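You operate a simulated robot arm through the tools that you are given. There is no shell and no other tool. Be economical: measure what you need, move in short steps, check, and stop when the job is done.

You are at the controls of a simulated two-armed robot. One attempt, no reset.

## Task
Dust the narrow cabinet's top, resting the bottle on the pull-out board meanwhile.
Fine: bottle and orange duster back, board in. Set down upright: bottle, duster. Where these are worked on the way, their far stop is far enough and under half their travel is too little: pull-out board. What is to be rubbed or washed off counts as gone when no trace of it is left.

The check looks at the end state, three seconds after you hand in, the way a careful person would. Anything else that was tipped, shoved, dropped, spilled or broken makes it a failure.

## Robot
Two 7-joint arms with two-finger parallel grippers on one trunk that stands fixed in place. Base frame: the origin is at the foot of the trunk, x ahead of it, y to its left, z up. Lengths are in mm, angles in rad, forces in N, time in s.
The left shoulder is at [70, 130, 1187], the right one opposite. With the tool pointing down near the work surface each hand reaches from about 220 to 520 mm from the base axis, measured 20 degrees to its own side. Payload 1.57 kg a hand.
The tool frame of a hand sits at the grasp point between the pads (the TCP): z along the fingers, y along the line on which they close. The tips reach 30 mm beyond it. Largest opening 80 mm; finger width 17, thickness 12; the body of the gripper, 40 by 82 mm, starts 80 mm behind the TCP.
Orientation is told as [roll, pitch, yaw] about the base's x, y, z axes, in that order, counted from this pose: with the fingers straight down and closing along the base's y, the tool's x points along the base's -x, its y along +y and its z along -z.

## Interface
- The arms move only by the tool jog_arm. It takes "left_targets", "right_targets" or both (then of equal length, played together; a hand with none holds still); each is a list of rows, each an object of numbers (a shift or turn left out is 0, a gripper value left out holds the last): "x", "y", "z": the shift along the tool's x, y, z in mm; "wx", "wy", "wz": the turn, a rotation vector about the tool's x, y, z in rad; "grip": the finger opening in mm, from 0 to 80. In form: [{"x": .., "y": .., "z": .., "wx": .., "wy": .., "wz": .., "grip": ..}, ...]. A call has 1 to 12 rows; each row is the pose to reach, as a shift and turn from the pose commanded when the call began, along the tool's axes at that moment. A row lasts 0.2 s, in which the tool goes at most 50 mm and 0.15 rad; a call with a longer step from one row to the next is refused whole, and so is a gripper value outside its range. Where a pose cannot be reached the arm comes as near as it can. A force on the tool above 40 N (or 10 N above the force at the start of the call, whichever is more), or a blocked arm, ends the call early, and 0.2 s more pass. The fingers move at their own pace (about 108 mm/s each) and stop on an object; they squeeze with about 38 N. The grip force told is the motor's: it shows also when the fingers shut on nothing. Time passes only in rows, and 0.2 s behind the last, so rows that repeat a pose let the fingers close. The reply holds the time, the measured pose of the TCP, the force on the tool along the base axes, the opening and the grip force, in the units named above and with some noise, with the torque about the TCP (base axes, N m) and any sound that the robot's microphone picked up.
- Cameras (640 x 400 px; columns grow to the right, rows downward): "scene" is now at [116.6, 46.2, 1399.6]; the picture's right is [0.56, -0.83, 0.00], its down [-0.60, -0.41, -0.69] and it looks along [0.57, 0.39, -0.72] (base axes); focal length 326 px, centre (320, 200). "left" rides on the left gripper at [72, 7, -122] in its tool frame; the picture's right is [-0.09, 1.00, 0.00], its down [-0.84, -0.08, -0.54] and it looks along [-0.54, -0.05, 0.84] (tool axes); focal length 238 px, centre (320, 200). "right" rides on the right gripper at [72, -7, -122] in its tool frame; the picture's right is [0.09, 1.00, 0.00], its down [-0.84, 0.08, -0.54] and it looks along [-0.54, 0.05, 0.84] (tool axes); focal length 238 px, centre (320, 200). There is no depth. A picture from a camera that has moved, and an enlarged one, comes with that camera's place and axes in the base frame and with its lens.
- snapshot(camera): a new picture of that camera. The clock stands still meanwhile.
- raise_lower(by): slides the trunk up (or, below 0, down) by that many mm; the arms and the scene camera ride with it, the base frame stays. It gives what a move gives, with no picture.
- turn_head(pan, tilt): turns the head with the scene camera to pan (to the left, within 1.501 rad either way) and tilt (down, from -0.506 to 1.204), counted from straight ahead of the robot. It gives what a move gives.
- inspect(camera, box): a new picture of the part [left, top, right, bottom] of that camera's present view, enlarged. The clock stands still meanwhile.
- sign_off(): hands the job in; it is judged then, once.

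Work in short steps. Places have to be worked out from the pictures, the camera data and where the tool is seen: move nearer, look again, correct. Check each grasp and each placing, and mend what went wrong. You have 120 turns and 74 pictures in all, those below and enlarged ones among them. Open the grippers and draw the arms clear of the work before you hand the job in, unless the task says otherwise; then end with one line.

The tools are called as name(argument=value, ...) on one line, values as JSON. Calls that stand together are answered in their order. jog_arm: Moves the arms, as the interface text tells. Its arguments: {"type":"object","properties":{"left_targets":{"type":"array"},"right_targets":{"type":"array"}},"required":[]} The other tools are called the same way: raise_lower (by) slides the trunk up or down; turn_head (pan, tilt) turns the head that bears the scene camera; snapshot (camera) takes a picture; inspect (camera, box) takes an enlarged picture of a part of a camera's view; sign_off () hands the job in.

At the start:

```text
time_s: 0.0
left_position: [220.4, 278.4, 1185.8]
left_orientation: [-0.001, -0.001, 0.001]
left_contact_force: [0.1, 0.7, -0.2]
left_ft_torque: [0.0, 0.02, -0.01]
left_gripper_width: 80.0
left_finger_force: 0.2
right_position: [276.3, 26.4, 1185.7]
right_orientation: [0.0, 0.0, 0.0]
right_contact_force: [0.9, -0.4, 0.3]
right_ft_torque: [0.0, 0.01, 0.0]
right_gripper_width: 79.9
right_finger_force: 0.0
trunk travel left (down, up): [-825.0, 115.0]
head pan, tilt: [0.597, 0.808]
```

scene: 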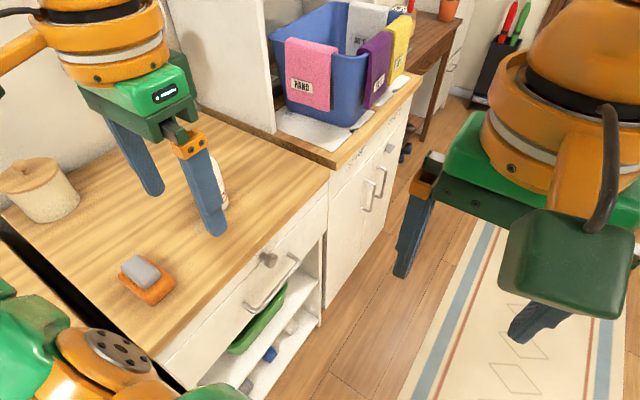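
right: 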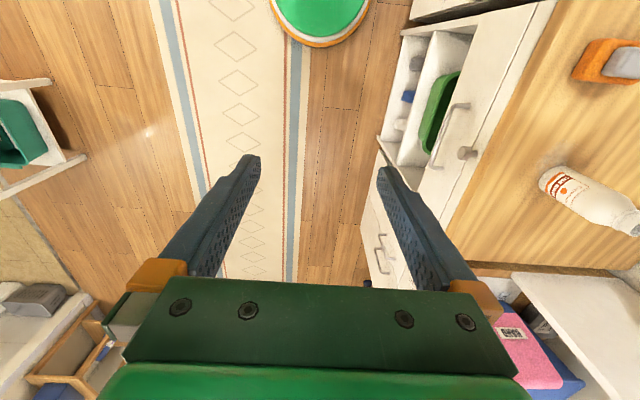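
left: 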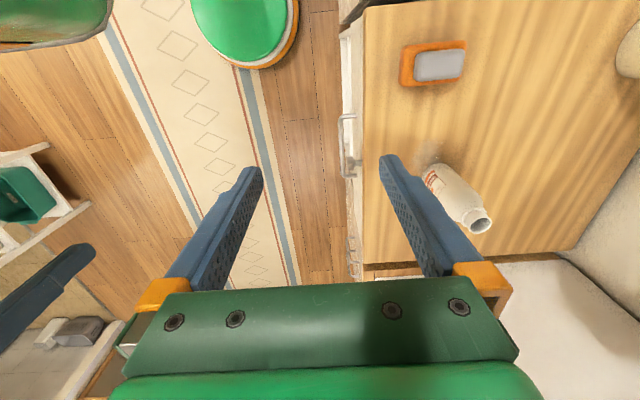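

The cabinet top with bottle and orange duster is to the robot's left. I look closer at the scene from the head camera.

inspect(camera="scene", box=[100, 140, 340, 290])

turn_head(pan=1.2, tilt=0.9)

snapshot(camera="scene")

```text
2.67 times, centred on (220, 215) of scene
camera zoom: at [116.6, 46.2, 1399.6], right [0.56, -0.83, 0.0], down [-0.6, -0.41, -0.69], along [0.57, 0.39, -0.72], focal length 871 px, centre (587, 160)
```

zoom: 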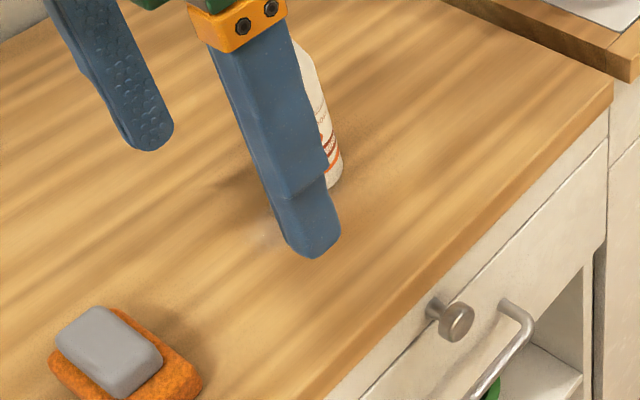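

```text
time_s: 1.0
left_position: [220.4, 277.4, 1184.9]
left_orientation: [0.0, 0.001, 0.0]
left_contact_force: [-1.0, 0.8, 0.9]
left_ft_torque: [-0.02, -0.01, 0.02]
left_gripper_width: 80.3
left_finger_force: 0.0
right_position: [275.8, 25.4, 1186.1]
right_orientation: [0.0, 0.001, 0.0]
right_contact_force: [0.2, -0.1, -0.8]
right_ft_torque: [0.02, -0.02, -0.01]
right_gripper_width: 79.9
right_finger_force: 0.0
trunk travel left (down, up): [-825.0, 115.0]
head pan, tilt: [1.201, 0.901]
```

```text
69 pictures are left
camera scene: at [77.6, 71.2, 1392.4], right [0.93, -0.36, 0.0], down [-0.28, -0.73, -0.62], along [0.23, 0.58, -0.78], focal length 326 px, centre (320, 200)
```

scene: 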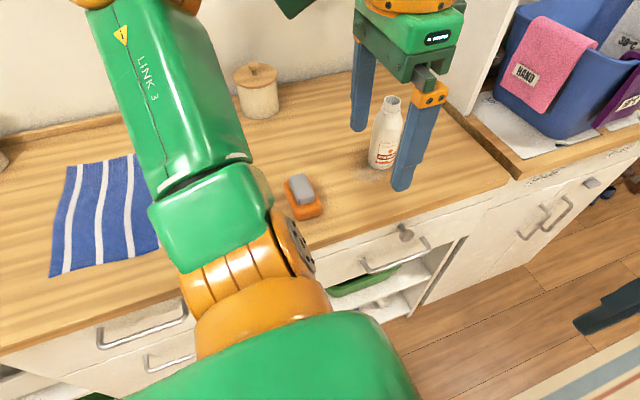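

Estimate: cabinet top at z≈890, front edge at y≈355, duster near (183,447), bottle base near (375,490), knob near (355,335,853). Zooming in for dust and knob.

inspect(camera="left", box=[330, 20, 570, 270])

inspect(camera="scene", box=[270, 80, 510, 280])

inspect(camera="right", box=[400, 20, 640, 260])

```text
1.60 times, centred on (450, 145) of left
camera zoom: at [149.6, 285.1, 1308.7], right [0.09, 1.0, 0.0], down [0.84, -0.08, 0.54], along [0.54, -0.05, -0.84], focal length 381 px, centre (112, 288)
```

zoom: 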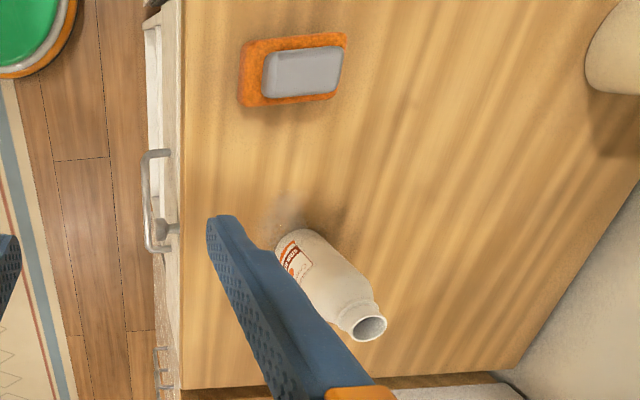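

```text
2.00 times, centred on (390, 180) of scene
camera zoom: at [77.6, 71.2, 1392.4], right [0.93, -0.36, 0.0], down [-0.28, -0.73, -0.62], along [0.23, 0.58, -0.78], focal length 653 px, centre (180, 240)
```

zoom: 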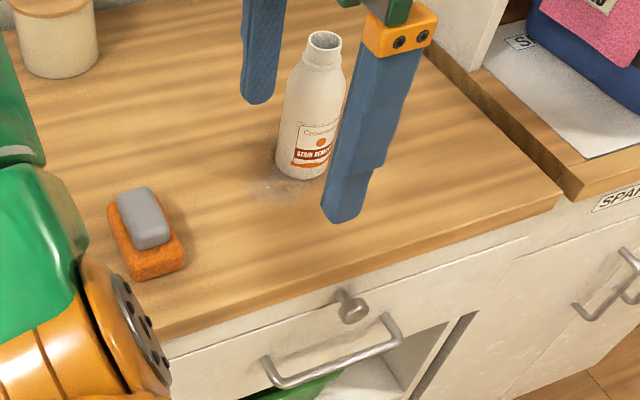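

```text
1.67 times, centred on (520, 140) of right
camera zoom: at [204.4, 20.5, 1307.5], right [-0.09, 1.0, 0.0], down [0.84, 0.08, 0.54], along [0.54, 0.05, -0.84], focal length 397 px, centre (-13, 300)
```

zoom: 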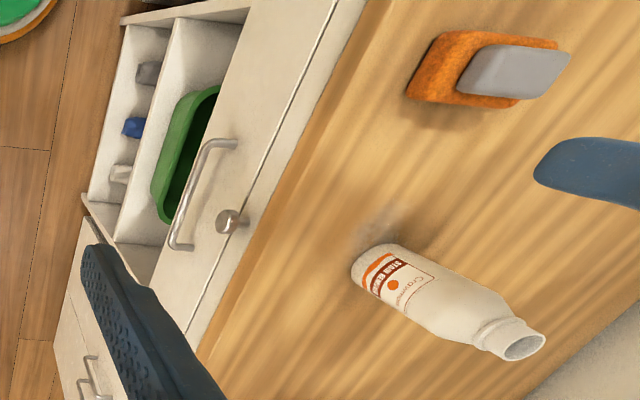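

Refined: knob (366,337,842), tabletop z≈905, bottle axis (375,486) with top 1054, duster (186,449). I'll swing the right hand to point its fingers toward +y and go in front of the knob.

jog_arm(right_targets=[{"x": -8, "y": 8, "z": 28, "wx": -0.13}, {"x": -16, "y": 16, "z": 56, "wx": -0.26}, {"x": -24, "y": 24, "z": 84, "wx": -0.39}, {"x": -32, "y": 32, "z": 112, "wx": -0.52}, {"x": -40, "y": 40, "z": 140, "wx": -0.65}, {"x": -48, "y": 48, "z": 168, "wx": -0.78}, {"x": -56, "y": 56, "z": 196, "wx": -0.91}, {"x": -64, "y": 64, "z": 224, "wx": -1.04}, {"x": -72, "y": 72, "z": 252, "wx": -1.17}, {"x": -78, "y": 80, "z": 280, "wx": -1.3}, {"x": -84, "y": 88, "z": 310, "wx": -1.44}, {"x": -90, "y": 96, "z": 340, "wx": -1.57}])

snapshot(camera="right")

snapshot(camera="scene")

```text
time_s: 3.6
left_position: [220.6, 277.9, 1185.4]
left_orientation: [0.0, -0.002, 0.0]
left_contact_force: [-0.4, 0.0, -0.5]
left_ft_torque: [0.0, -0.03, 0.04]
left_gripper_width: 80.1
left_finger_force: 0.2
right_position: [335.4, 105.0, 941.3]
right_orientation: [1.359, -0.002, 0.051]
right_contact_force: [-0.5, 0.6, -0.3]
right_ft_torque: [0.01, -0.01, -0.01]
right_gripper_width: 80.2
right_finger_force: 0.0
right hand out of reach, approached as far as the arm can: row 10, 11, 12
trunk travel left (down, up): [-825.0, 115.0]
head pan, tilt: [1.201, 0.901]
```

```text
65 pictures are left
camera right: at [269.4, -16.0, 958.0], right [-0.1, 0.2, 0.97], down [0.86, -0.47, 0.19], along [0.5, 0.86, -0.13], focal length 238 px, centre (320, 200)
```

right: 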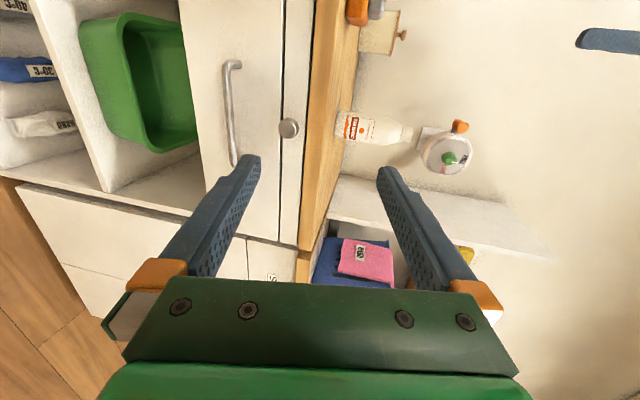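

```text
64 pictures are left
camera scene: at [76.3, 71.6, 1392.4], right [0.93, -0.36, 0.0], down [-0.28, -0.73, -0.62], along [0.23, 0.58, -0.78], focal length 326 px, centre (320, 200)
```

scene: 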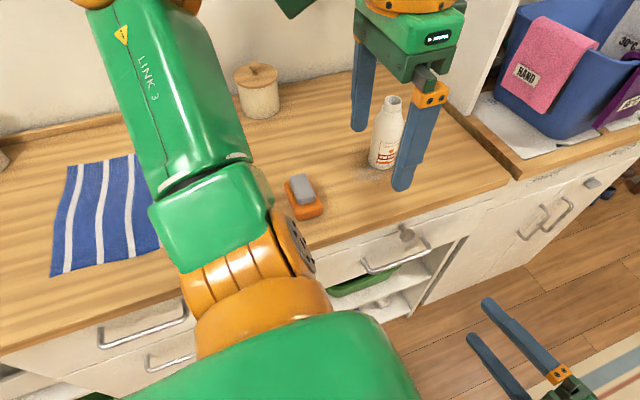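

The board's front strip with knob shows clearly; knob confirmed at (361,337,845). The right arm needs more reach, so I lower the trunk by 120.

raise_lower(by=-120)

```text
time_s: 5.1
left_position: [221.6, 277.4, 1065.2]
left_orientation: [0.001, -0.001, 0.0]
left_contact_force: [0.2, 0.2, 0.2]
left_ft_torque: [-0.01, -0.01, 0.02]
left_gripper_width: 79.8
left_finger_force: 0.0
right_position: [335.4, 106.4, 819.4]
right_orientation: [1.358, -0.003, 0.049]
right_contact_force: [0.5, 0.3, 0.0]
right_ft_torque: [0.0, -0.01, -0.01]
right_gripper_width: 80.0
right_finger_force: 0.1
trunk travel left (down, up): [-705.0, 235.0]
head pan, tilt: [1.201, 0.901]
```

Move to stand-off (363,220,844) and level the fingers.

jog_arm(right_targets=[{"x": -9, "y": 16, "z": 35, "wx": -0.07, "wy": -0.017, "grip": 60}, {"x": -18, "y": 32, "z": 70, "wx": -0.14, "wy": -0.034, "grip": 50}, {"x": -28, "y": 48.5, "z": 106, "wx": -0.21, "wy": -0.05, "grip": 50}, {"x": -28, "y": 48.5, "z": 106, "wx": -0.21, "wy": -0.05, "grip": 50}])

snapshot(camera="right")

```text
time_s: 6.1
left_position: [221.6, 277.1, 1065.4]
left_orientation: [0.0, -0.001, -0.002]
left_contact_force: [0.4, -0.6, -0.4]
left_ft_torque: [0.0, 0.0, 0.03]
left_gripper_width: 79.8
left_finger_force: 0.1
right_position: [347.9, 182.7, 855.2]
right_orientation: [1.506, 0.004, -0.033]
right_contact_force: [-0.1, 0.4, -0.1]
right_ft_torque: [-0.03, -0.01, 0.01]
right_gripper_width: 50.1
right_finger_force: 0.0
right hand out of reach, approached as far as the arm can: row 1, 2, 3, 4
trunk travel left (down, up): [-705.0, 235.0]
head pan, tilt: [1.201, 0.901]
```

```text
63 pictures are left
camera right: at [271.4, 66.3, 857.1], right [-0.08, 0.07, 0.99], down [0.82, -0.56, 0.11], along [0.57, 0.82, -0.01], focal length 238 px, centre (320, 200)
```

right: 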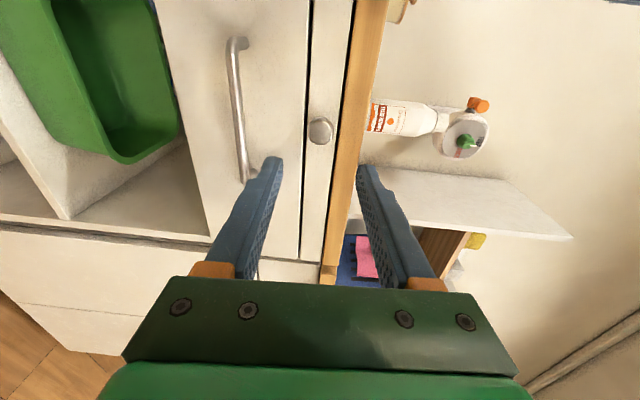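

Right arm is joint-limited here. The left hand can take the knob from above with a tilt instead; I retract the right hand to its own side.

jog_arm(right_targets=[{"x": 6, "y": 10, "z": -26, "wx": 0.12}, {"x": 12, "y": 20, "z": -52, "wx": 0.25}, {"x": 18, "y": 30, "z": -78, "wx": 0.37}, {"x": 23, "y": 40, "z": -104, "wx": 0.5}, {"x": 28, "y": 52, "z": -130, "wx": 0.62}, {"x": 34, "y": 62, "z": -156, "wx": 0.75}, {"x": 40, "y": 73, "z": -182, "wx": 0.87}, {"x": 45, "y": 83, "z": -208, "wx": 1.0}, {"x": 51, "y": 94, "z": -234, "wx": 1.12}, {"x": 57, "y": 104, "z": -260, "wx": 1.25}, {"x": 63, "y": 115, "z": -286, "wx": 1.38}, {"x": 68, "y": 125, "z": -312, "wx": 1.5}])

```text
time_s: 8.7
left_position: [220.6, 277.5, 1065.4]
left_orientation: [0.001, 0.0, -0.002]
left_contact_force: [0.0, -0.7, 0.4]
left_ft_torque: [-0.02, -0.06, -0.02]
left_gripper_width: 79.9
left_finger_force: 0.1
right_position: [267.3, -113.7, 994.9]
right_orientation: [0.067, -0.007, 0.001]
right_contact_force: [-0.3, -0.6, 0.5]
right_ft_torque: [0.0, 0.02, -0.03]
right_gripper_width: 50.0
right_finger_force: 0.0
trunk travel left (down, up): [-705.0, 235.0]
head pan, tilt: [1.201, 0.901]
```

Turn the left hand so it closes along x (camera on the −y side), moving in front of the knob above board height.

jog_arm(left_targets=[{"x": -12, "y": -3, "z": 2, "wz": -0.131}, {"x": -24, "y": -6, "z": 5, "wz": -0.262}, {"x": -36, "y": -9, "z": 7, "wz": -0.393}, {"x": -48, "y": -12, "z": 10, "wz": -0.524}, {"x": -60, "y": -15, "z": 12, "wz": -0.655}, {"x": -72, "y": -18, "z": 15, "wz": -0.786}, {"x": -84, "y": -21, "z": 17, "wz": -0.917}, {"x": -96, "y": -24, "z": 20, "wz": -1.048}, {"x": -108, "y": -27, "z": 22, "wz": -1.179}, {"x": -120, "y": -30, "z": 25, "wz": -1.31}, {"x": -132, "y": -33, "z": 28, "wz": -1.44}, {"x": -142, "y": -37, "z": 30, "wz": -1.57}])

snapshot(camera="left")

```text
time_s: 11.3
left_position: [363.6, 239.3, 1034.8]
left_orientation: [0.001, 0.0, 1.573]
left_contact_force: [0.3, -1.1, -0.1]
left_ft_torque: [0.0, 0.05, 0.03]
left_gripper_width: 80.1
left_finger_force: 0.1
right_position: [268.3, -112.1, 994.0]
right_orientation: [0.07, -0.005, 0.002]
right_contact_force: [0.6, 0.2, 0.5]
right_ft_torque: [-0.01, -0.01, -0.02]
right_gripper_width: 49.9
right_finger_force: 0.0
trunk travel left (down, up): [-705.0, 235.0]
head pan, tilt: [1.201, 0.901]
```

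```text
62 pictures are left
camera left: at [357.7, 169.1, 1158.3], right [-1.0, 0.09, 0.0], down [0.08, 0.84, 0.54], along [0.05, 0.54, -0.84], focal length 238 px, centre (320, 200)
```

left: 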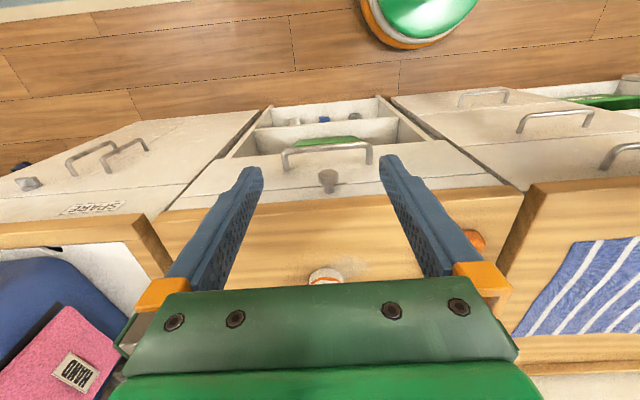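

Knob confirmed at (361,337,845). Tilt fingers 0.6 rad toward +y and descend to a stand-off just up-front of it.

jog_arm(left_targets=[{"x": -12, "y": 1, "z": 32, "wy": -0.15, "grip": 50}, {"x": -26, "y": 2, "z": 65, "wy": -0.3, "grip": 50}, {"x": -39, "y": 3, "z": 98, "wy": -0.45, "grip": 50}, {"x": -52, "y": 3, "z": 130, "wy": -0.6, "grip": 50}])

snapshot(camera="left")

```text
time_s: 12.3
left_position: [359.5, 292.3, 904.9]
left_orientation: [0.001, -0.601, 1.57]
left_contact_force: [0.1, -0.1, -0.8]
left_ft_torque: [0.0, 0.01, -0.02]
left_gripper_width: 50.1
left_finger_force: 0.1
right_position: [268.2, -112.7, 994.9]
right_orientation: [0.07, -0.006, 0.001]
right_contact_force: [0.4, -0.6, 0.4]
right_ft_torque: [-0.01, -0.01, 0.02]
right_gripper_width: 49.9
right_finger_force: 0.1
trunk travel left (down, up): [-705.0, 235.0]
head pan, tilt: [1.201, 0.901]
```

```text
61 pictures are left
camera left: at [353.9, 164.9, 964.9], right [-1.0, 0.08, 0.05], down [0.08, 0.38, 0.92], along [0.05, 0.92, -0.39], focal length 238 px, centre (320, 200)
```

left: 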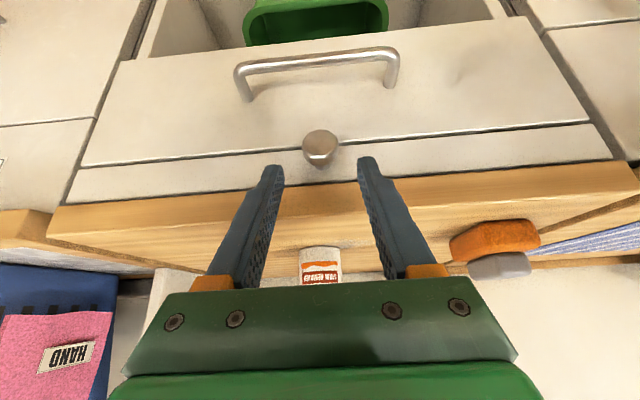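

Knob lies centered between the fingers. Advance 60 mm along the fingers and close.

jog_arm(left_targets=[{"z": 20, "y": -1}, {"z": 40, "y": -1}, {"z": 58, "y": -1}])

snapshot(camera="left")

```text
time_s: 13.1
left_position: [360.9, 325.2, 856.8]
left_orientation: [-0.001, -0.601, 1.567]
left_contact_force: [0.9, 0.3, 0.2]
left_ft_torque: [0.0, 0.01, 0.0]
left_gripper_width: 49.9
left_finger_force: 0.0
right_position: [268.4, -111.6, 994.2]
right_orientation: [0.069, -0.007, 0.0]
right_contact_force: [0.4, -0.2, -0.6]
right_ft_torque: [0.01, -0.01, 0.03]
right_gripper_width: 50.0
right_finger_force: 0.1
trunk travel left (down, up): [-705.0, 235.0]
head pan, tilt: [1.201, 0.901]
```

```text
60 pictures are left
camera left: at [354.4, 198.0, 918.1], right [-1.0, 0.08, 0.05], down [0.08, 0.38, 0.92], along [0.05, 0.92, -0.39], focal length 238 px, centre (320, 200)
```

left: 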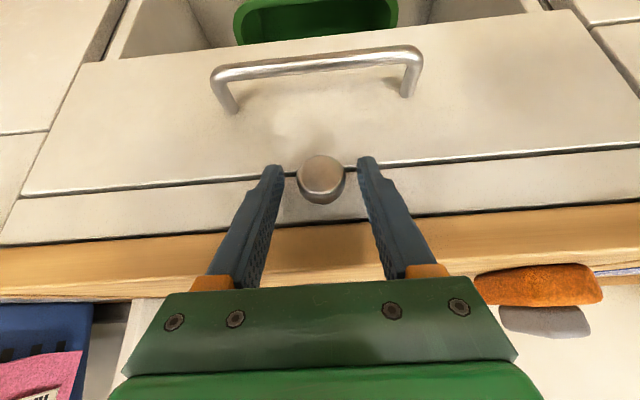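

Tips straddle the knob. Close.

jog_arm(left_targets=[{"z": 3, "grip": 20}, {"z": 3, "grip": 0}, {"z": 3, "grip": 0}])

```text
time_s: 13.9
left_position: [359.9, 325.6, 856.3]
left_orientation: [-0.002, -0.6, 1.571]
left_contact_force: [-1.6, -0.5, 6.8]
left_ft_torque: [-0.44, -0.04, 0.05]
left_gripper_width: 29.5
left_finger_force: 39.0
right_position: [266.1, -113.9, 994.6]
right_orientation: [0.071, -0.01, 0.001]
right_contact_force: [-0.1, -0.4, -0.1]
right_ft_torque: [0.0, 0.0, 0.02]
right_gripper_width: 49.8
right_finger_force: 0.1
trunk travel left (down, up): [-705.0, 235.0]
head pan, tilt: [1.201, 0.901]
```

Knob gripped (29.5 mm). Pull along −y.

jog_arm(left_targets=[{"x": 8, "z": -3}, {"x": 16.5, "z": -9}, {"x": 33, "z": -20}, {"x": 49.5, "z": -31}, {"x": 66, "z": -43}, {"x": 82.5, "z": -54}, {"x": 99, "z": -65}, {"x": 115, "z": -76}, {"x": 132, "z": -88}])

snapshot(camera="scene")

```text
time_s: 15.3
left_position: [361.1, 254.4, 856.6]
left_orientation: [0.007, -0.586, 1.561]
left_contact_force: [19.9, -0.7, -25.4]
left_ft_torque: [-0.34, -0.11, -0.18]
left_gripper_width: 29.7
left_finger_force: 39.4
left hand out of reach, approached as far as the arm can: row 5, 6, 7
right_position: [277.1, -109.0, 989.4]
right_orientation: [0.065, 0.005, -0.001]
right_contact_force: [-0.3, 0.1, 0.4]
right_ft_torque: [-0.01, -0.01, 0.01]
right_gripper_width: 50.1
right_finger_force: 0.1
trunk travel left (down, up): [-705.0, 235.0]
head pan, tilt: [1.201, 0.901]
stopped in row 7 (left hand): the force on the tool passed its limit at 49 N (the readings are from after the stop); the commanded pose is now the measured one
```

```text
59 pictures are left
camera scene: at [91.4, 75.4, 1270.4], right [0.93, -0.36, -0.01], down [-0.29, -0.73, -0.61], along [0.22, 0.58, -0.79], focal length 326 px, centre (320, 200)
```

scene: 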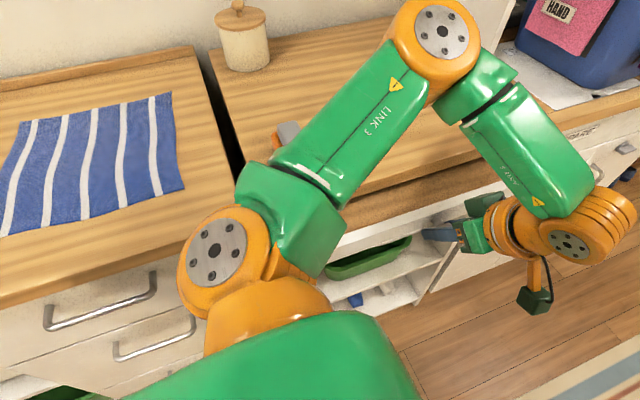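

Board came out ~70 mm, then the arm ran out of its range in this pose. I release, back off, and look.

jog_arm(left_targets=[{"grip": 60}, {"grip": 60}, {"z": -25}, {"z": -60}])

snapshot(camera="left")

```text
time_s: 16.3
left_position: [346.7, 227.7, 915.8]
left_orientation: [-0.006, -0.592, 1.569]
left_contact_force: [-0.2, -0.3, 0.6]
left_ft_torque: [0.01, 0.01, 0.0]
left_gripper_width: 60.2
left_finger_force: 0.0
left hand out of reach, approached as far as the arm can: row 4
right_position: [267.8, -113.0, 994.6]
right_orientation: [0.071, -0.008, 0.0]
right_contact_force: [-0.5, -0.5, 0.1]
right_ft_torque: [0.02, -0.04, 0.04]
right_gripper_width: 50.1
right_finger_force: 0.1
trunk travel left (down, up): [-705.0, 235.0]
head pan, tilt: [1.201, 0.901]
```

```text
58 pictures are left
camera left: at [338.1, 100.4, 978.5], right [-1.0, 0.08, 0.05], down [0.08, 0.39, 0.92], along [0.06, 0.92, -0.4], focal length 238 px, centre (320, 200)
```

left: 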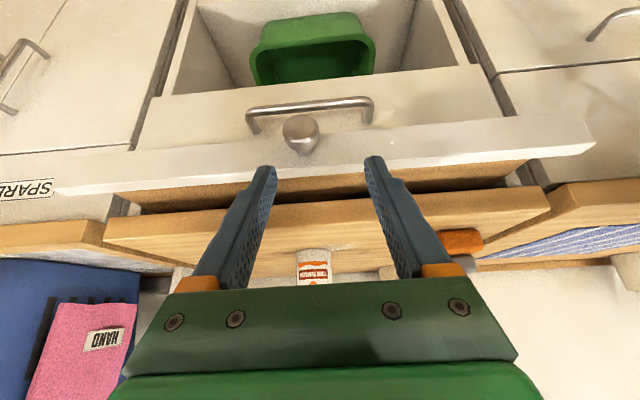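

Board is out ~72 mm; knob now ≈(361,264,842). I'll re-grip with vertical fingers, which suits the left arm's range nearer the body.

jog_arm(left_targets=[{"x": -9, "y": -3, "z": -8, "wy": 0.15}, {"x": -18, "y": -7, "z": -10, "wy": 0.3}, {"x": -27, "y": -11, "z": -5, "wy": 0.45}, {"x": -36, "y": -14.5, "z": 7, "wy": 0.59}, {"x": -36, "y": -14.5, "z": 7, "wy": 0.59}])

snapshot(camera="left")

```text
time_s: 17.5
left_position: [359.7, 259.9, 929.4]
left_orientation: [-0.004, -0.003, 1.568]
left_contact_force: [-0.4, -0.8, -0.7]
left_ft_torque: [0.02, 0.0, -0.01]
left_gripper_width: 59.9
left_finger_force: 0.2
right_position: [268.1, -113.3, 992.5]
right_orientation: [0.072, -0.007, 0.001]
right_contact_force: [-0.8, 0.6, 0.2]
right_ft_torque: [0.0, 0.01, 0.01]
right_gripper_width: 49.9
right_finger_force: 0.2
trunk travel left (down, up): [-705.0, 235.0]
head pan, tilt: [1.201, 0.901]
```

```text
57 pictures are left
camera left: at [352.6, 189.3, 1052.9], right [-1.0, 0.1, 0.0], down [0.08, 0.84, 0.54], along [0.05, 0.54, -0.84], focal length 238 px, centre (320, 200)
```

left: 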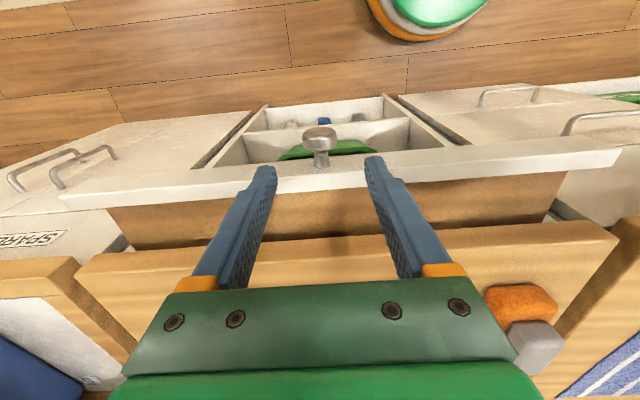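

Knob head ≈(359,256,842). Descend 80 mm and grip.

jog_arm(left_targets=[{"x": 1, "z": 35}, {"x": 2, "z": 65}, {"x": 2, "z": 80}, {"x": 2, "z": 80, "grip": 20}, {"x": 2, "z": 80, "grip": 0}, {"x": 2, "z": 80, "grip": 0}])

```text
time_s: 18.9
left_position: [359.5, 259.4, 848.5]
left_orientation: [-0.001, -0.002, 1.566]
left_contact_force: [1.4, -0.5, -2.6]
left_ft_torque: [0.16, -0.11, 0.05]
left_gripper_width: 29.5
left_finger_force: 39.0
right_position: [267.3, -112.3, 994.1]
right_orientation: [0.07, -0.006, 0.001]
right_contact_force: [0.2, -0.3, 0.5]
right_ft_torque: [-0.06, -0.01, 0.02]
right_gripper_width: 49.8
right_finger_force: 0.0
trunk travel left (down, up): [-705.0, 235.0]
head pan, tilt: [1.201, 0.901]
```

Gripped. Pull along −y (tool +x).

jog_arm(left_targets=[{"x": 10}, {"x": 25}, {"x": 40}, {"x": 55}, {"x": 70}, {"x": 85}, {"x": 100}, {"x": 115}])

```text
time_s: 20.7
left_position: [359.0, 143.9, 848.1]
left_orientation: [-0.003, -0.002, 1.567]
left_contact_force: [3.4, 0.0, 4.0]
left_ft_torque: [-0.09, 0.11, -0.23]
left_gripper_width: 29.6
left_finger_force: 38.7
right_position: [267.8, -112.0, 992.9]
right_orientation: [0.069, -0.006, 0.0]
right_contact_force: [0.9, -0.1, 0.0]
right_ft_torque: [0.03, 0.01, 0.02]
right_gripper_width: 49.9
right_finger_force: 0.0
trunk travel left (down, up): [-705.0, 235.0]
head pan, tilt: [1.201, 0.901]
```

Moving freely; total ~187 mm. Continue gently toward the stop.

jog_arm(left_targets=[{"x": 10}, {"x": 20}, {"x": 30}, {"x": 40}, {"x": 50}, {"x": 60}])

snapshot(camera="left")

snapshot(camera="scene")

```text
time_s: 21.8
left_position: [359.9, 123.8, 849.2]
left_orientation: [0.005, 0.0, 1.571]
left_contact_force: [17.3, 0.0, -25.7]
left_ft_torque: [0.16, -0.03, 0.06]
left_gripper_width: 29.4
left_finger_force: 39.6
left hand out of reach, approached as far as the arm can: row 2, 3, 4, 5
right_position: [277.9, -110.3, 991.0]
right_orientation: [0.069, 0.007, -0.001]
right_contact_force: [1.1, 0.1, 0.2]
right_ft_torque: [0.02, 0.02, 0.0]
right_gripper_width: 50.0
right_finger_force: 0.0
trunk travel left (down, up): [-705.0, 235.0]
head pan, tilt: [1.201, 0.901]
stopped in row 5 (left hand): the force on the tool passed its limit at 41 N (the readings are from after the stop); the commanded pose is now the measured one
```

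```text
56 pictures are left
camera left: at [353.8, 52.3, 973.6], right [-1.0, 0.09, 0.0], down [0.08, 0.84, 0.54], along [0.05, 0.54, -0.84], focal length 238 px, centre (320, 200)
```

left: 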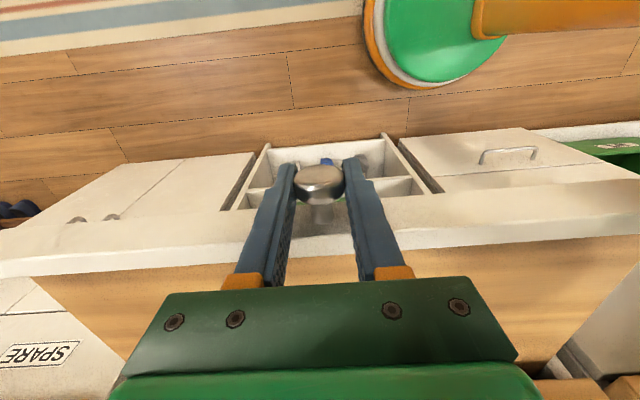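

```text
55 pictures are left
camera scene: at [91.0, 73.2, 1271.0], right [0.93, -0.36, -0.01], down [-0.29, -0.73, -0.62], along [0.22, 0.58, -0.79], focal length 326 px, centre (320, 200)
```

scene: 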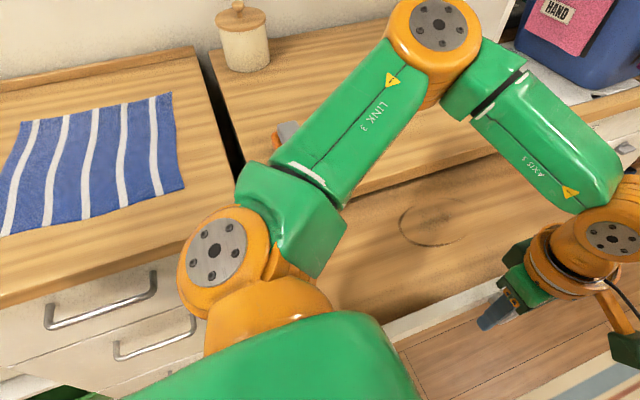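

Board is out ~207 mm (well over half; a ring mark sits on the board). Release and lift.

jog_arm(left_targets=[{"grip": 60}, {"grip": 70}, {"z": -30, "grip": 80}, {"z": -75}, {"z": -120}, {"z": -160, "x": -20}, {"z": -200, "x": -50}])

snapshot(camera="left")

```text
time_s: 23.4
left_position: [350.4, 173.3, 1057.0]
left_orientation: [-0.008, 0.0, 1.566]
left_contact_force: [-0.3, 0.4, -0.4]
left_ft_torque: [-0.01, -0.02, -0.01]
left_gripper_width: 79.9
left_finger_force: 0.1
right_position: [267.4, -112.3, 994.0]
right_orientation: [0.07, -0.007, 0.0]
right_contact_force: [0.2, 0.0, -0.2]
right_ft_torque: [0.01, 0.0, 0.0]
right_gripper_width: 49.7
right_finger_force: 0.0
trunk travel left (down, up): [-705.0, 235.0]
head pan, tilt: [1.201, 0.901]
```

```text
54 pictures are left
camera left: at [342.4, 101.4, 1180.2], right [-1.0, 0.1, -0.01], down [0.08, 0.84, 0.54], along [0.06, 0.54, -0.84], focal length 238 px, centre (320, 200)
```

left: 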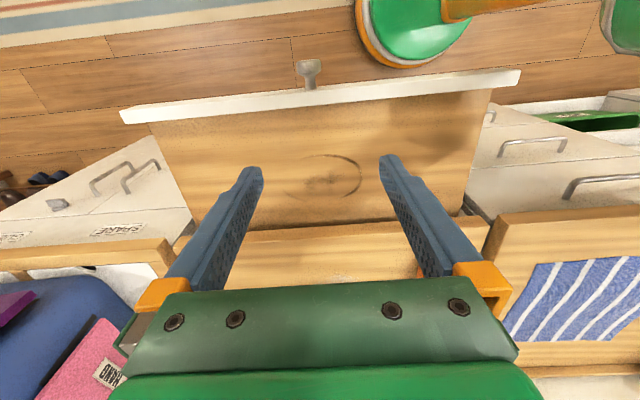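

Board clear, ring at ≈(360,260). Now move over the bottle, high enough to clear its top.

jog_arm(left_targets=[{"x": -20, "y": -2, "z": -40}, {"x": -55, "y": -5, "z": -55}, {"x": -95, "y": -8, "z": -55}, {"x": -135, "y": -12, "z": -55}, {"x": -175, "y": -15, "z": -55}, {"x": -215, "y": -18, "z": -55}, {"x": -250, "y": -21, "z": -55}])

snapshot(camera="left")

```text
time_s: 25.0
left_position: [349.1, 387.8, 1094.2]
left_orientation: [-0.006, 0.0, 1.566]
left_contact_force: [-0.3, 0.2, -0.4]
left_ft_torque: [-0.01, -0.04, -0.01]
left_gripper_width: 80.0
left_finger_force: 0.1
left hand out of reach, approached as far as the arm can: row 5, 6, 7
right_position: [267.7, -111.7, 993.4]
right_orientation: [0.071, -0.006, 0.001]
right_contact_force: [0.1, 0.1, 0.6]
right_ft_torque: [0.02, 0.02, 0.0]
right_gripper_width: 49.8
right_finger_force: 0.0
trunk travel left (down, up): [-705.0, 235.0]
head pan, tilt: [1.201, 0.901]
```

```text
53 pictures are left
camera left: at [342.5, 315.6, 1215.7], right [-1.0, 0.1, -0.01], down [0.08, 0.84, 0.54], along [0.06, 0.54, -0.84], focal length 238 px, centre (320, 200)
```

left: 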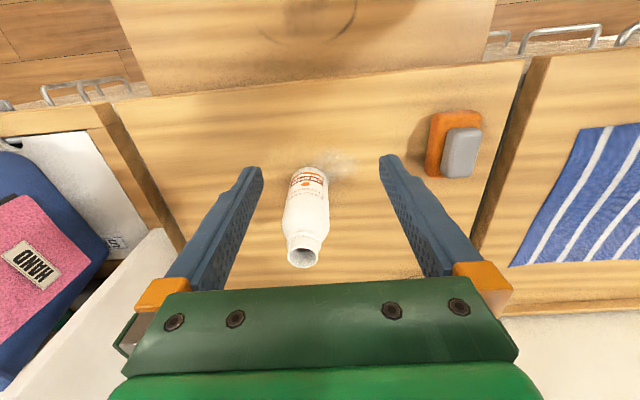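

Arm reaches its limit here; trunk is now too low for this. Raise it 100 mm.

raise_lower(by=100)

```text
time_s: 26.3
left_position: [350.5, 386.7, 1191.9]
left_orientation: [-0.005, -0.001, 1.569]
left_contact_force: [-0.2, -0.2, -1.3]
left_ft_torque: [-0.03, 0.01, 0.0]
left_gripper_width: 80.1
left_finger_force: 0.1
right_position: [267.2, -112.3, 1093.5]
right_orientation: [0.069, -0.007, 0.0]
right_contact_force: [-0.8, -0.3, 0.2]
right_ft_torque: [0.02, -0.02, -0.01]
right_gripper_width: 50.2
right_finger_force: 0.1
trunk travel left (down, up): [-805.0, 135.0]
head pan, tilt: [1.201, 0.901]
```

Tilt 0.5 rad outward and go to a stand-off before the bottle.

jog_arm(left_targets=[{"x": -7, "y": -6, "z": 26, "wy": -0.125}, {"x": -14, "y": -12, "z": 53, "wy": -0.25}, {"x": -21, "y": -18, "z": 80, "wy": -0.375}, {"x": -27, "y": -24.5, "z": 106, "wy": -0.5}, {"x": -27, "y": -24.5, "z": 106, "wy": -0.5}])

snapshot(camera="left")

```text
time_s: 27.5
left_position: [374.1, 413.4, 1087.2]
left_orientation: [-0.006, -0.502, 1.57]
left_contact_force: [-0.4, 0.2, 0.4]
left_ft_torque: [0.0, 0.02, 0.03]
left_gripper_width: 80.0
left_finger_force: 0.0
right_position: [267.6, -112.0, 1093.9]
right_orientation: [0.07, -0.006, 0.0]
right_contact_force: [0.0, 0.6, -0.7]
right_ft_torque: [0.02, 0.01, 0.02]
right_gripper_width: 50.0
right_finger_force: 0.0
trunk travel left (down, up): [-805.0, 135.0]
head pan, tilt: [1.201, 0.901]
```

```text
52 pictures are left
camera left: at [367.7, 292.4, 1160.2], right [-1.0, 0.08, 0.04], down [0.07, 0.47, 0.88], along [0.06, 0.88, -0.48], focal length 238 px, centre (320, 200)
```

left: 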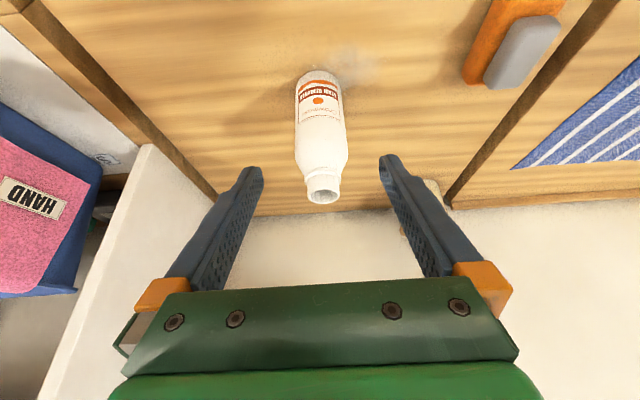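

Bottle axis ≈(377,483), centered. Advance 125 mm along the fingers, then close.

jog_arm(left_targets=[{"y": -2, "z": 40}, {"y": -2, "z": 80}, {"y": -2, "z": 110}, {"y": -2, "z": 127}])

snapshot(camera="left")

```text
time_s: 28.5
left_position: [378.8, 475.2, 974.9]
left_orientation: [-0.004, -0.501, 1.571]
left_contact_force: [0.1, -0.2, -0.3]
left_ft_torque: [-0.03, 0.02, 0.02]
left_gripper_width: 80.1
left_finger_force: 0.1
right_position: [268.9, -112.0, 1094.1]
right_orientation: [0.07, -0.007, -0.001]
right_contact_force: [0.0, 0.0, -0.8]
right_ft_torque: [-0.01, 0.0, 0.02]
right_gripper_width: 49.9
right_finger_force: 0.1
trunk travel left (down, up): [-805.0, 135.0]
head pan, tilt: [1.201, 0.901]
```

```text
51 pictures are left
camera left: at [372.0, 354.5, 1048.3], right [-1.0, 0.08, 0.04], down [0.07, 0.47, 0.88], along [0.06, 0.88, -0.48], focal length 238 px, centre (320, 200)
```

left: 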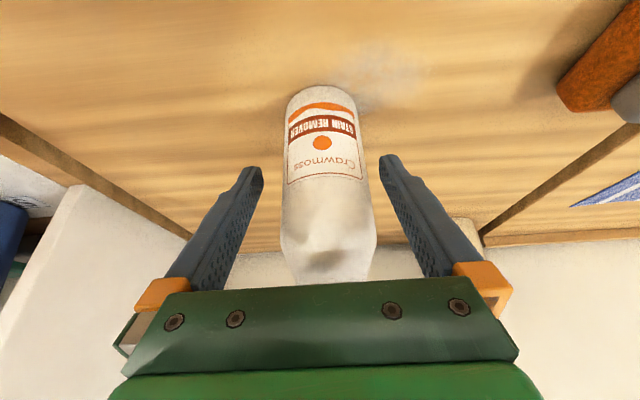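

Well straddled; shift 2 mm and close.

jog_arm(left_targets=[{"y": 2, "grip": 70}, {"y": 2, "grip": 56}, {"y": 2, "grip": 30}, {"y": 2, "grip": 30}])

```text
time_s: 29.5
left_position: [376.6, 475.5, 975.3]
left_orientation: [-0.007, -0.501, 1.572]
left_contact_force: [-0.7, -0.1, -0.7]
left_ft_torque: [-0.04, 0.06, 0.0]
left_gripper_width: 53.7
left_finger_force: 37.7
right_position: [267.0, -112.3, 1093.0]
right_orientation: [0.069, -0.008, -0.001]
right_contact_force: [-0.8, 0.0, -0.2]
right_ft_torque: [0.04, -0.02, -0.01]
right_gripper_width: 50.0
right_finger_force: 0.0
trunk travel left (down, up): [-805.0, 135.0]
head pan, tilt: [1.201, 0.901]
```

Gripped (53.7 mm). Lift 60 mm and carry 185 mm toward −y, over the board.

jog_arm(left_targets=[{"x": -7, "z": -13}, {"x": -18, "z": -33}, {"x": -28.8, "z": -52.6}, {"x": -12, "z": -62}, {"x": 3.6, "z": -70.4}, {"x": 36.1, "z": -88.1}, {"x": 68.5, "z": -105.9}, {"x": 101, "z": -123.6}, {"x": 133.4, "z": -141.4}, {"x": 133.4, "z": -141.4}])

snapshot(camera="left")

snapshot(camera="scene")

```text
time_s: 31.7
left_position: [376.0, 289.5, 1035.4]
left_orientation: [-0.004, -0.5, 1.572]
left_contact_force: [0.1, 0.5, -2.7]
left_ft_torque: [-0.01, 0.01, 0.02]
left_gripper_width: 53.7
left_finger_force: 38.1
right_position: [267.5, -112.0, 1093.0]
right_orientation: [0.07, -0.007, 0.0]
right_contact_force: [-0.1, -0.5, 0.5]
right_ft_torque: [-0.01, 0.01, -0.02]
right_gripper_width: 50.0
right_finger_force: 0.1
trunk travel left (down, up): [-805.0, 135.0]
head pan, tilt: [1.201, 0.901]
```

```text
50 pictures are left
camera left: at [368.5, 168.3, 1109.1], right [-1.0, 0.08, 0.04], down [0.07, 0.47, 0.88], along [0.06, 0.88, -0.48], focal length 238 px, centre (320, 200)
```

left: 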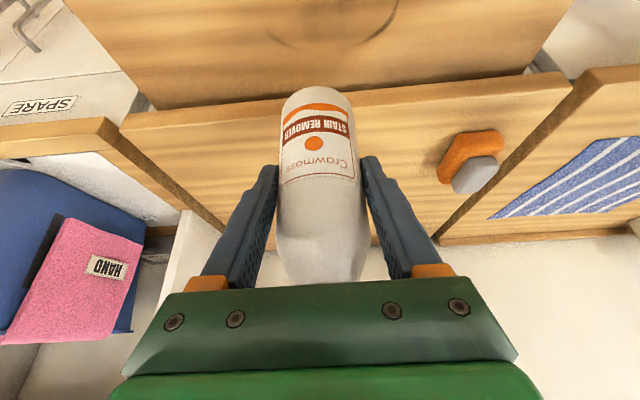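

```text
49 pictures are left
camera scene: at [78.0, 71.9, 1372.3], right [0.93, -0.36, 0.0], down [-0.28, -0.73, -0.62], along [0.22, 0.58, -0.78], focal length 326 px, centre (320, 200)
```

scene: 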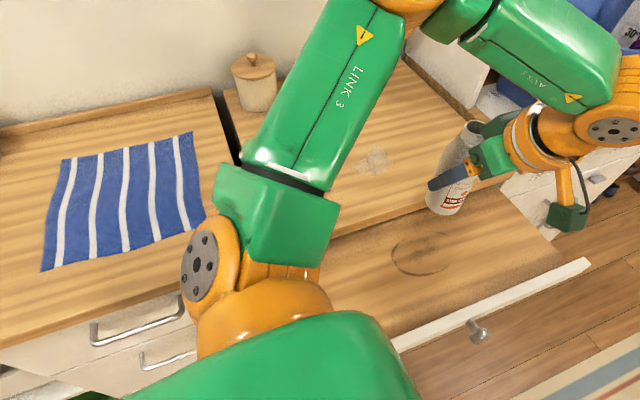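

Bottle is over the board. Lower 80 mm first.

jog_arm(left_targets=[{"x": 14.4, "z": 26.3}, {"x": 28.8, "z": 52.6}, {"x": 36, "z": 65.8}, {"x": 38.4, "z": 70.2}])

snapshot(camera="left")

```text
time_s: 32.7
left_position: [375.1, 289.0, 953.8]
left_orientation: [-0.004, -0.5, 1.572]
left_contact_force: [-0.7, 0.5, -2.3]
left_ft_torque: [0.01, 0.03, 0.02]
left_gripper_width: 53.5
left_finger_force: 37.6
right_position: [267.7, -110.8, 1094.0]
right_orientation: [0.072, -0.005, -0.001]
right_contact_force: [0.7, -0.4, 0.3]
right_ft_torque: [0.03, 0.0, -0.04]
right_gripper_width: 49.9
right_finger_force: 0.2
trunk travel left (down, up): [-805.0, 135.0]
head pan, tilt: [1.201, 0.901]
```

```text
48 pictures are left
camera left: at [368.5, 168.9, 1028.3], right [-1.0, 0.08, 0.04], down [0.07, 0.47, 0.88], along [0.05, 0.88, -0.48], focal length 238 px, centre (320, 200)
```

left: 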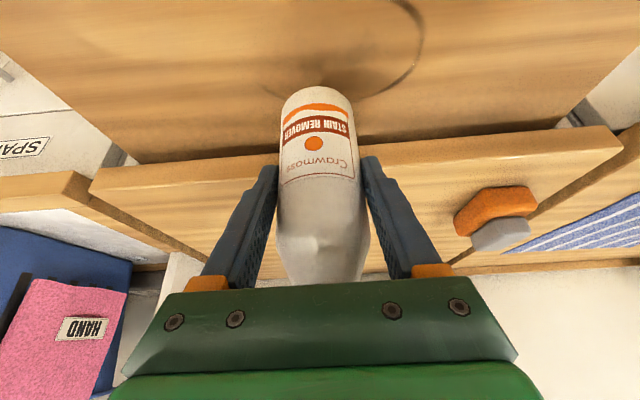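

Lower another 10 mm in small steps, watching force.

jog_arm(left_targets=[{"x": 1.4, "z": 2.6}, {"x": 2.9, "z": 5.3}, {"x": 4.3, "z": 7.9}, {"x": 4.8, "z": 8.8}])

```text
time_s: 33.7
left_position: [375.2, 290.7, 945.4]
left_orientation: [-0.006, -0.502, 1.57]
left_contact_force: [-0.9, 0.2, -2.8]
left_ft_torque: [0.0, -0.02, 0.02]
left_gripper_width: 53.4
left_finger_force: 37.9
right_position: [268.8, -113.0, 1094.2]
right_orientation: [0.069, -0.005, -0.001]
right_contact_force: [0.1, 0.0, 0.0]
right_ft_torque: [0.01, 0.01, -0.01]
right_gripper_width: 50.2
right_finger_force: 0.0
trunk travel left (down, up): [-805.0, 135.0]
head pan, tilt: [1.201, 0.901]
```

No contact yet; another 6 mm.

jog_arm(left_targets=[{"x": 1, "z": 1.75}, {"x": 1.9, "z": 3.5}, {"x": 2.9, "z": 5.3}])

```text
time_s: 34.5
left_position: [376.5, 289.5, 939.0]
left_orientation: [-0.004, -0.501, 1.572]
left_contact_force: [-0.1, 0.5, -2.0]
left_ft_torque: [-0.02, -0.02, 0.02]
left_gripper_width: 53.7
left_finger_force: 37.7
right_position: [267.9, -112.9, 1093.3]
right_orientation: [0.071, -0.005, -0.001]
right_contact_force: [1.0, 0.2, -0.4]
right_ft_torque: [-0.03, 0.01, 0.02]
right_gripper_width: 50.1
right_finger_force: 0.0
trunk travel left (down, up): [-805.0, 135.0]
head pan, tilt: [1.201, 0.901]
```

Still hanging; continue 6 mm.

jog_arm(left_targets=[{"x": 1, "z": 1.75}, {"x": 1.9, "z": 3.5}, {"x": 2.9, "z": 5.3}])

snapshot(camera="left")

```text
time_s: 35.3
left_position: [377.6, 289.5, 933.4]
left_orientation: [-0.004, -0.5, 1.571]
left_contact_force: [0.2, -0.5, -1.8]
left_ft_torque: [0.0, -0.02, 0.03]
left_gripper_width: 53.5
left_finger_force: 38.1
right_position: [268.4, -111.8, 1093.8]
right_orientation: [0.069, -0.006, 0.0]
right_contact_force: [0.1, 0.6, -0.2]
right_ft_torque: [0.0, -0.01, 0.03]
right_gripper_width: 50.2
right_finger_force: 0.0
trunk travel left (down, up): [-805.0, 135.0]
head pan, tilt: [1.201, 0.901]
```

```text
47 pictures are left
camera left: at [369.3, 168.8, 1006.5], right [-1.0, 0.08, 0.04], down [0.07, 0.47, 0.88], along [0.05, 0.88, -0.48], focal length 238 px, centre (320, 200)
```

left: 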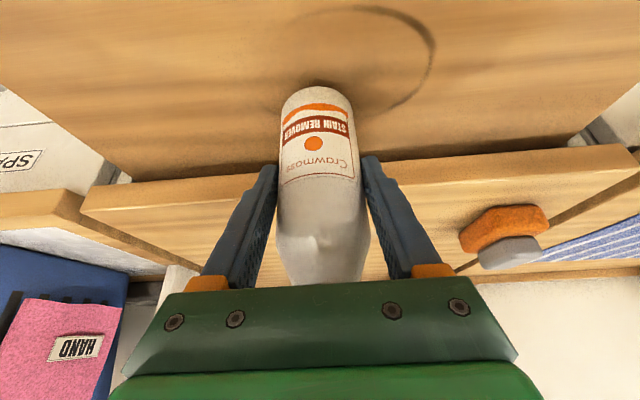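

Close above the board; continue in 2 mm rows.

jog_arm(left_targets=[{"x": 1, "z": 1.75}, {"x": 1.9, "z": 3.5}, {"x": 2.9, "z": 5.3}])

```text
time_s: 36.1
left_position: [374.7, 289.4, 927.7]
left_orientation: [-0.008, -0.504, 1.571]
left_contact_force: [0.4, 0.2, 0.4]
left_ft_torque: [0.05, 0.07, -0.02]
left_gripper_width: 53.8
left_finger_force: 38.2
right_position: [268.6, -112.8, 1093.1]
right_orientation: [0.07, -0.007, 0.0]
right_contact_force: [-0.2, 0.0, -0.3]
right_ft_torque: [-0.01, -0.04, 0.0]
right_gripper_width: 50.0
right_finger_force: 0.0
trunk travel left (down, up): [-805.0, 135.0]
head pan, tilt: [1.201, 0.901]
```

Weight just came off the hand: touching. One more mm, then open.

jog_arm(left_targets=[{"x": 0.5, "z": 0.9}])

```text
time_s: 36.5
left_position: [375.6, 289.5, 927.2]
left_orientation: [-0.01, -0.506, 1.572]
left_contact_force: [3.0, 1.9, 11.6]
left_ft_torque: [0.19, 0.11, -0.08]
left_gripper_width: 53.4
left_finger_force: 37.7
right_position: [267.7, -113.9, 1093.1]
right_orientation: [0.068, -0.007, 0.0]
right_contact_force: [0.5, -0.4, -0.6]
right_ft_torque: [-0.01, 0.02, 0.0]
right_gripper_width: 50.1
right_finger_force: 0.0
trunk travel left (down, up): [-805.0, 135.0]
head pan, tilt: [1.201, 0.901]
```

Seated (11 N). Open and retreat along the fingers.

jog_arm(left_targets=[{"grip": 60}, {"grip": 80}, {"grip": 80}, {"z": -30}, {"z": -75}, {"z": -120}, {"z": -150}])

snapshot(camera="left")

snapshot(camera="scene")

```text
time_s: 38.1
left_position: [371.3, 221.6, 1058.5]
left_orientation: [-0.007, -0.498, 1.571]
left_contact_force: [0.2, -0.1, 0.5]
left_ft_torque: [0.0, -0.02, 0.02]
left_gripper_width: 80.1
left_finger_force: 0.0
left hand out of reach, approached as far as the arm can: row 7
right_position: [268.3, -113.3, 1093.7]
right_orientation: [0.069, -0.006, -0.002]
right_contact_force: [0.0, -0.1, -0.3]
right_ft_torque: [-0.01, 0.01, -0.01]
right_gripper_width: 50.0
right_finger_force: 0.0
trunk travel left (down, up): [-805.0, 135.0]
head pan, tilt: [1.201, 0.901]
```

```text
46 pictures are left
camera left: at [364.4, 99.7, 1132.4], right [-1.0, 0.08, 0.04], down [0.07, 0.47, 0.88], along [0.06, 0.88, -0.48], focal length 238 px, centre (320, 200)
```

left: 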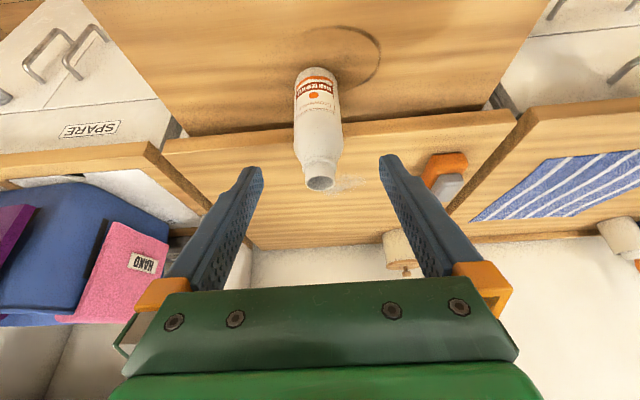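

```text
45 pictures are left
camera scene: at [77.7, 71.0, 1372.3], right [0.93, -0.36, 0.0], down [-0.28, -0.73, -0.62], along [0.22, 0.58, -0.78], focal length 326 px, centre (320, 200)
```

scene: 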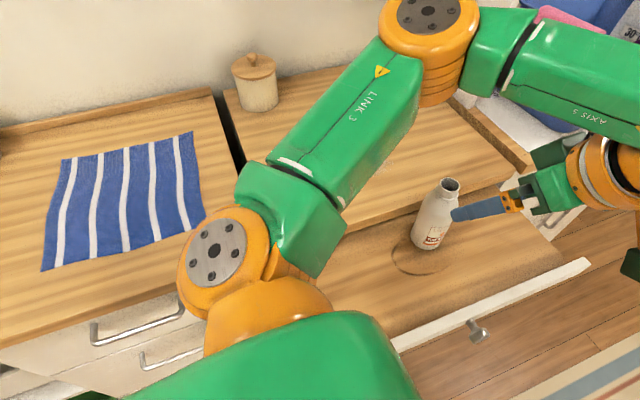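

Bottle stands upright on the board. Now move left hand toward the duster, bringing fingers vertical, and look.

jog_arm(left_targets=[{"x": -15, "y": 23, "z": 6, "wy": 0.062}, {"x": -31, "y": 46, "z": 11, "wy": 0.125}, {"x": -46, "y": 70, "z": 17, "wy": 0.187}, {"x": -62, "y": 93, "z": 22, "wy": 0.25}, {"x": -77, "y": 116, "z": 28, "wy": 0.312}, {"x": -93, "y": 140, "z": 34, "wy": 0.375}, {"x": -108, "y": 163, "z": 39, "wy": 0.437}, {"x": -124, "y": 186, "z": 45, "wy": 0.498}])

snapshot(camera="left")

```text
time_s: 39.9
left_position: [182.2, 353.4, 1076.2]
left_orientation: [-0.009, -0.003, 1.568]
left_contact_force: [-0.6, -0.1, 0.6]
left_ft_torque: [-0.04, -0.01, 0.02]
left_gripper_width: 80.0
left_finger_force: 0.1
left hand out of reach, approached as far as the arm can: row 6
right_position: [263.4, -112.7, 1094.0]
right_orientation: [0.071, -0.011, 0.0]
right_contact_force: [-0.6, 0.6, 0.7]
right_ft_torque: [0.0, -0.01, -0.07]
right_gripper_width: 50.3
right_finger_force: 0.1
trunk travel left (down, up): [-805.0, 135.0]
head pan, tilt: [1.201, 0.901]
```

```text
44 pictures are left
camera left: at [175.3, 281.8, 1199.8], right [-1.0, 0.1, -0.01], down [0.08, 0.84, 0.54], along [0.06, 0.54, -0.84], focal length 238 px, centre (320, 200)
```

left: 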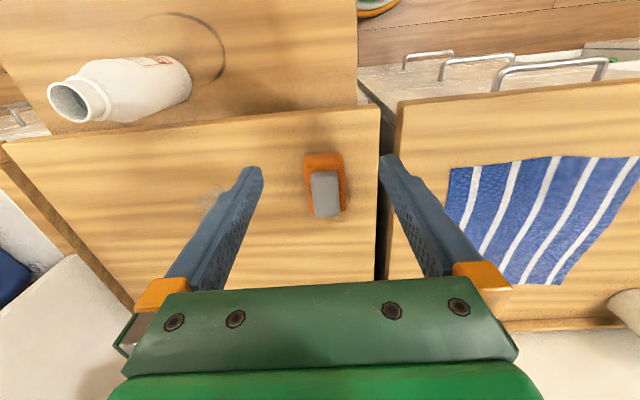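

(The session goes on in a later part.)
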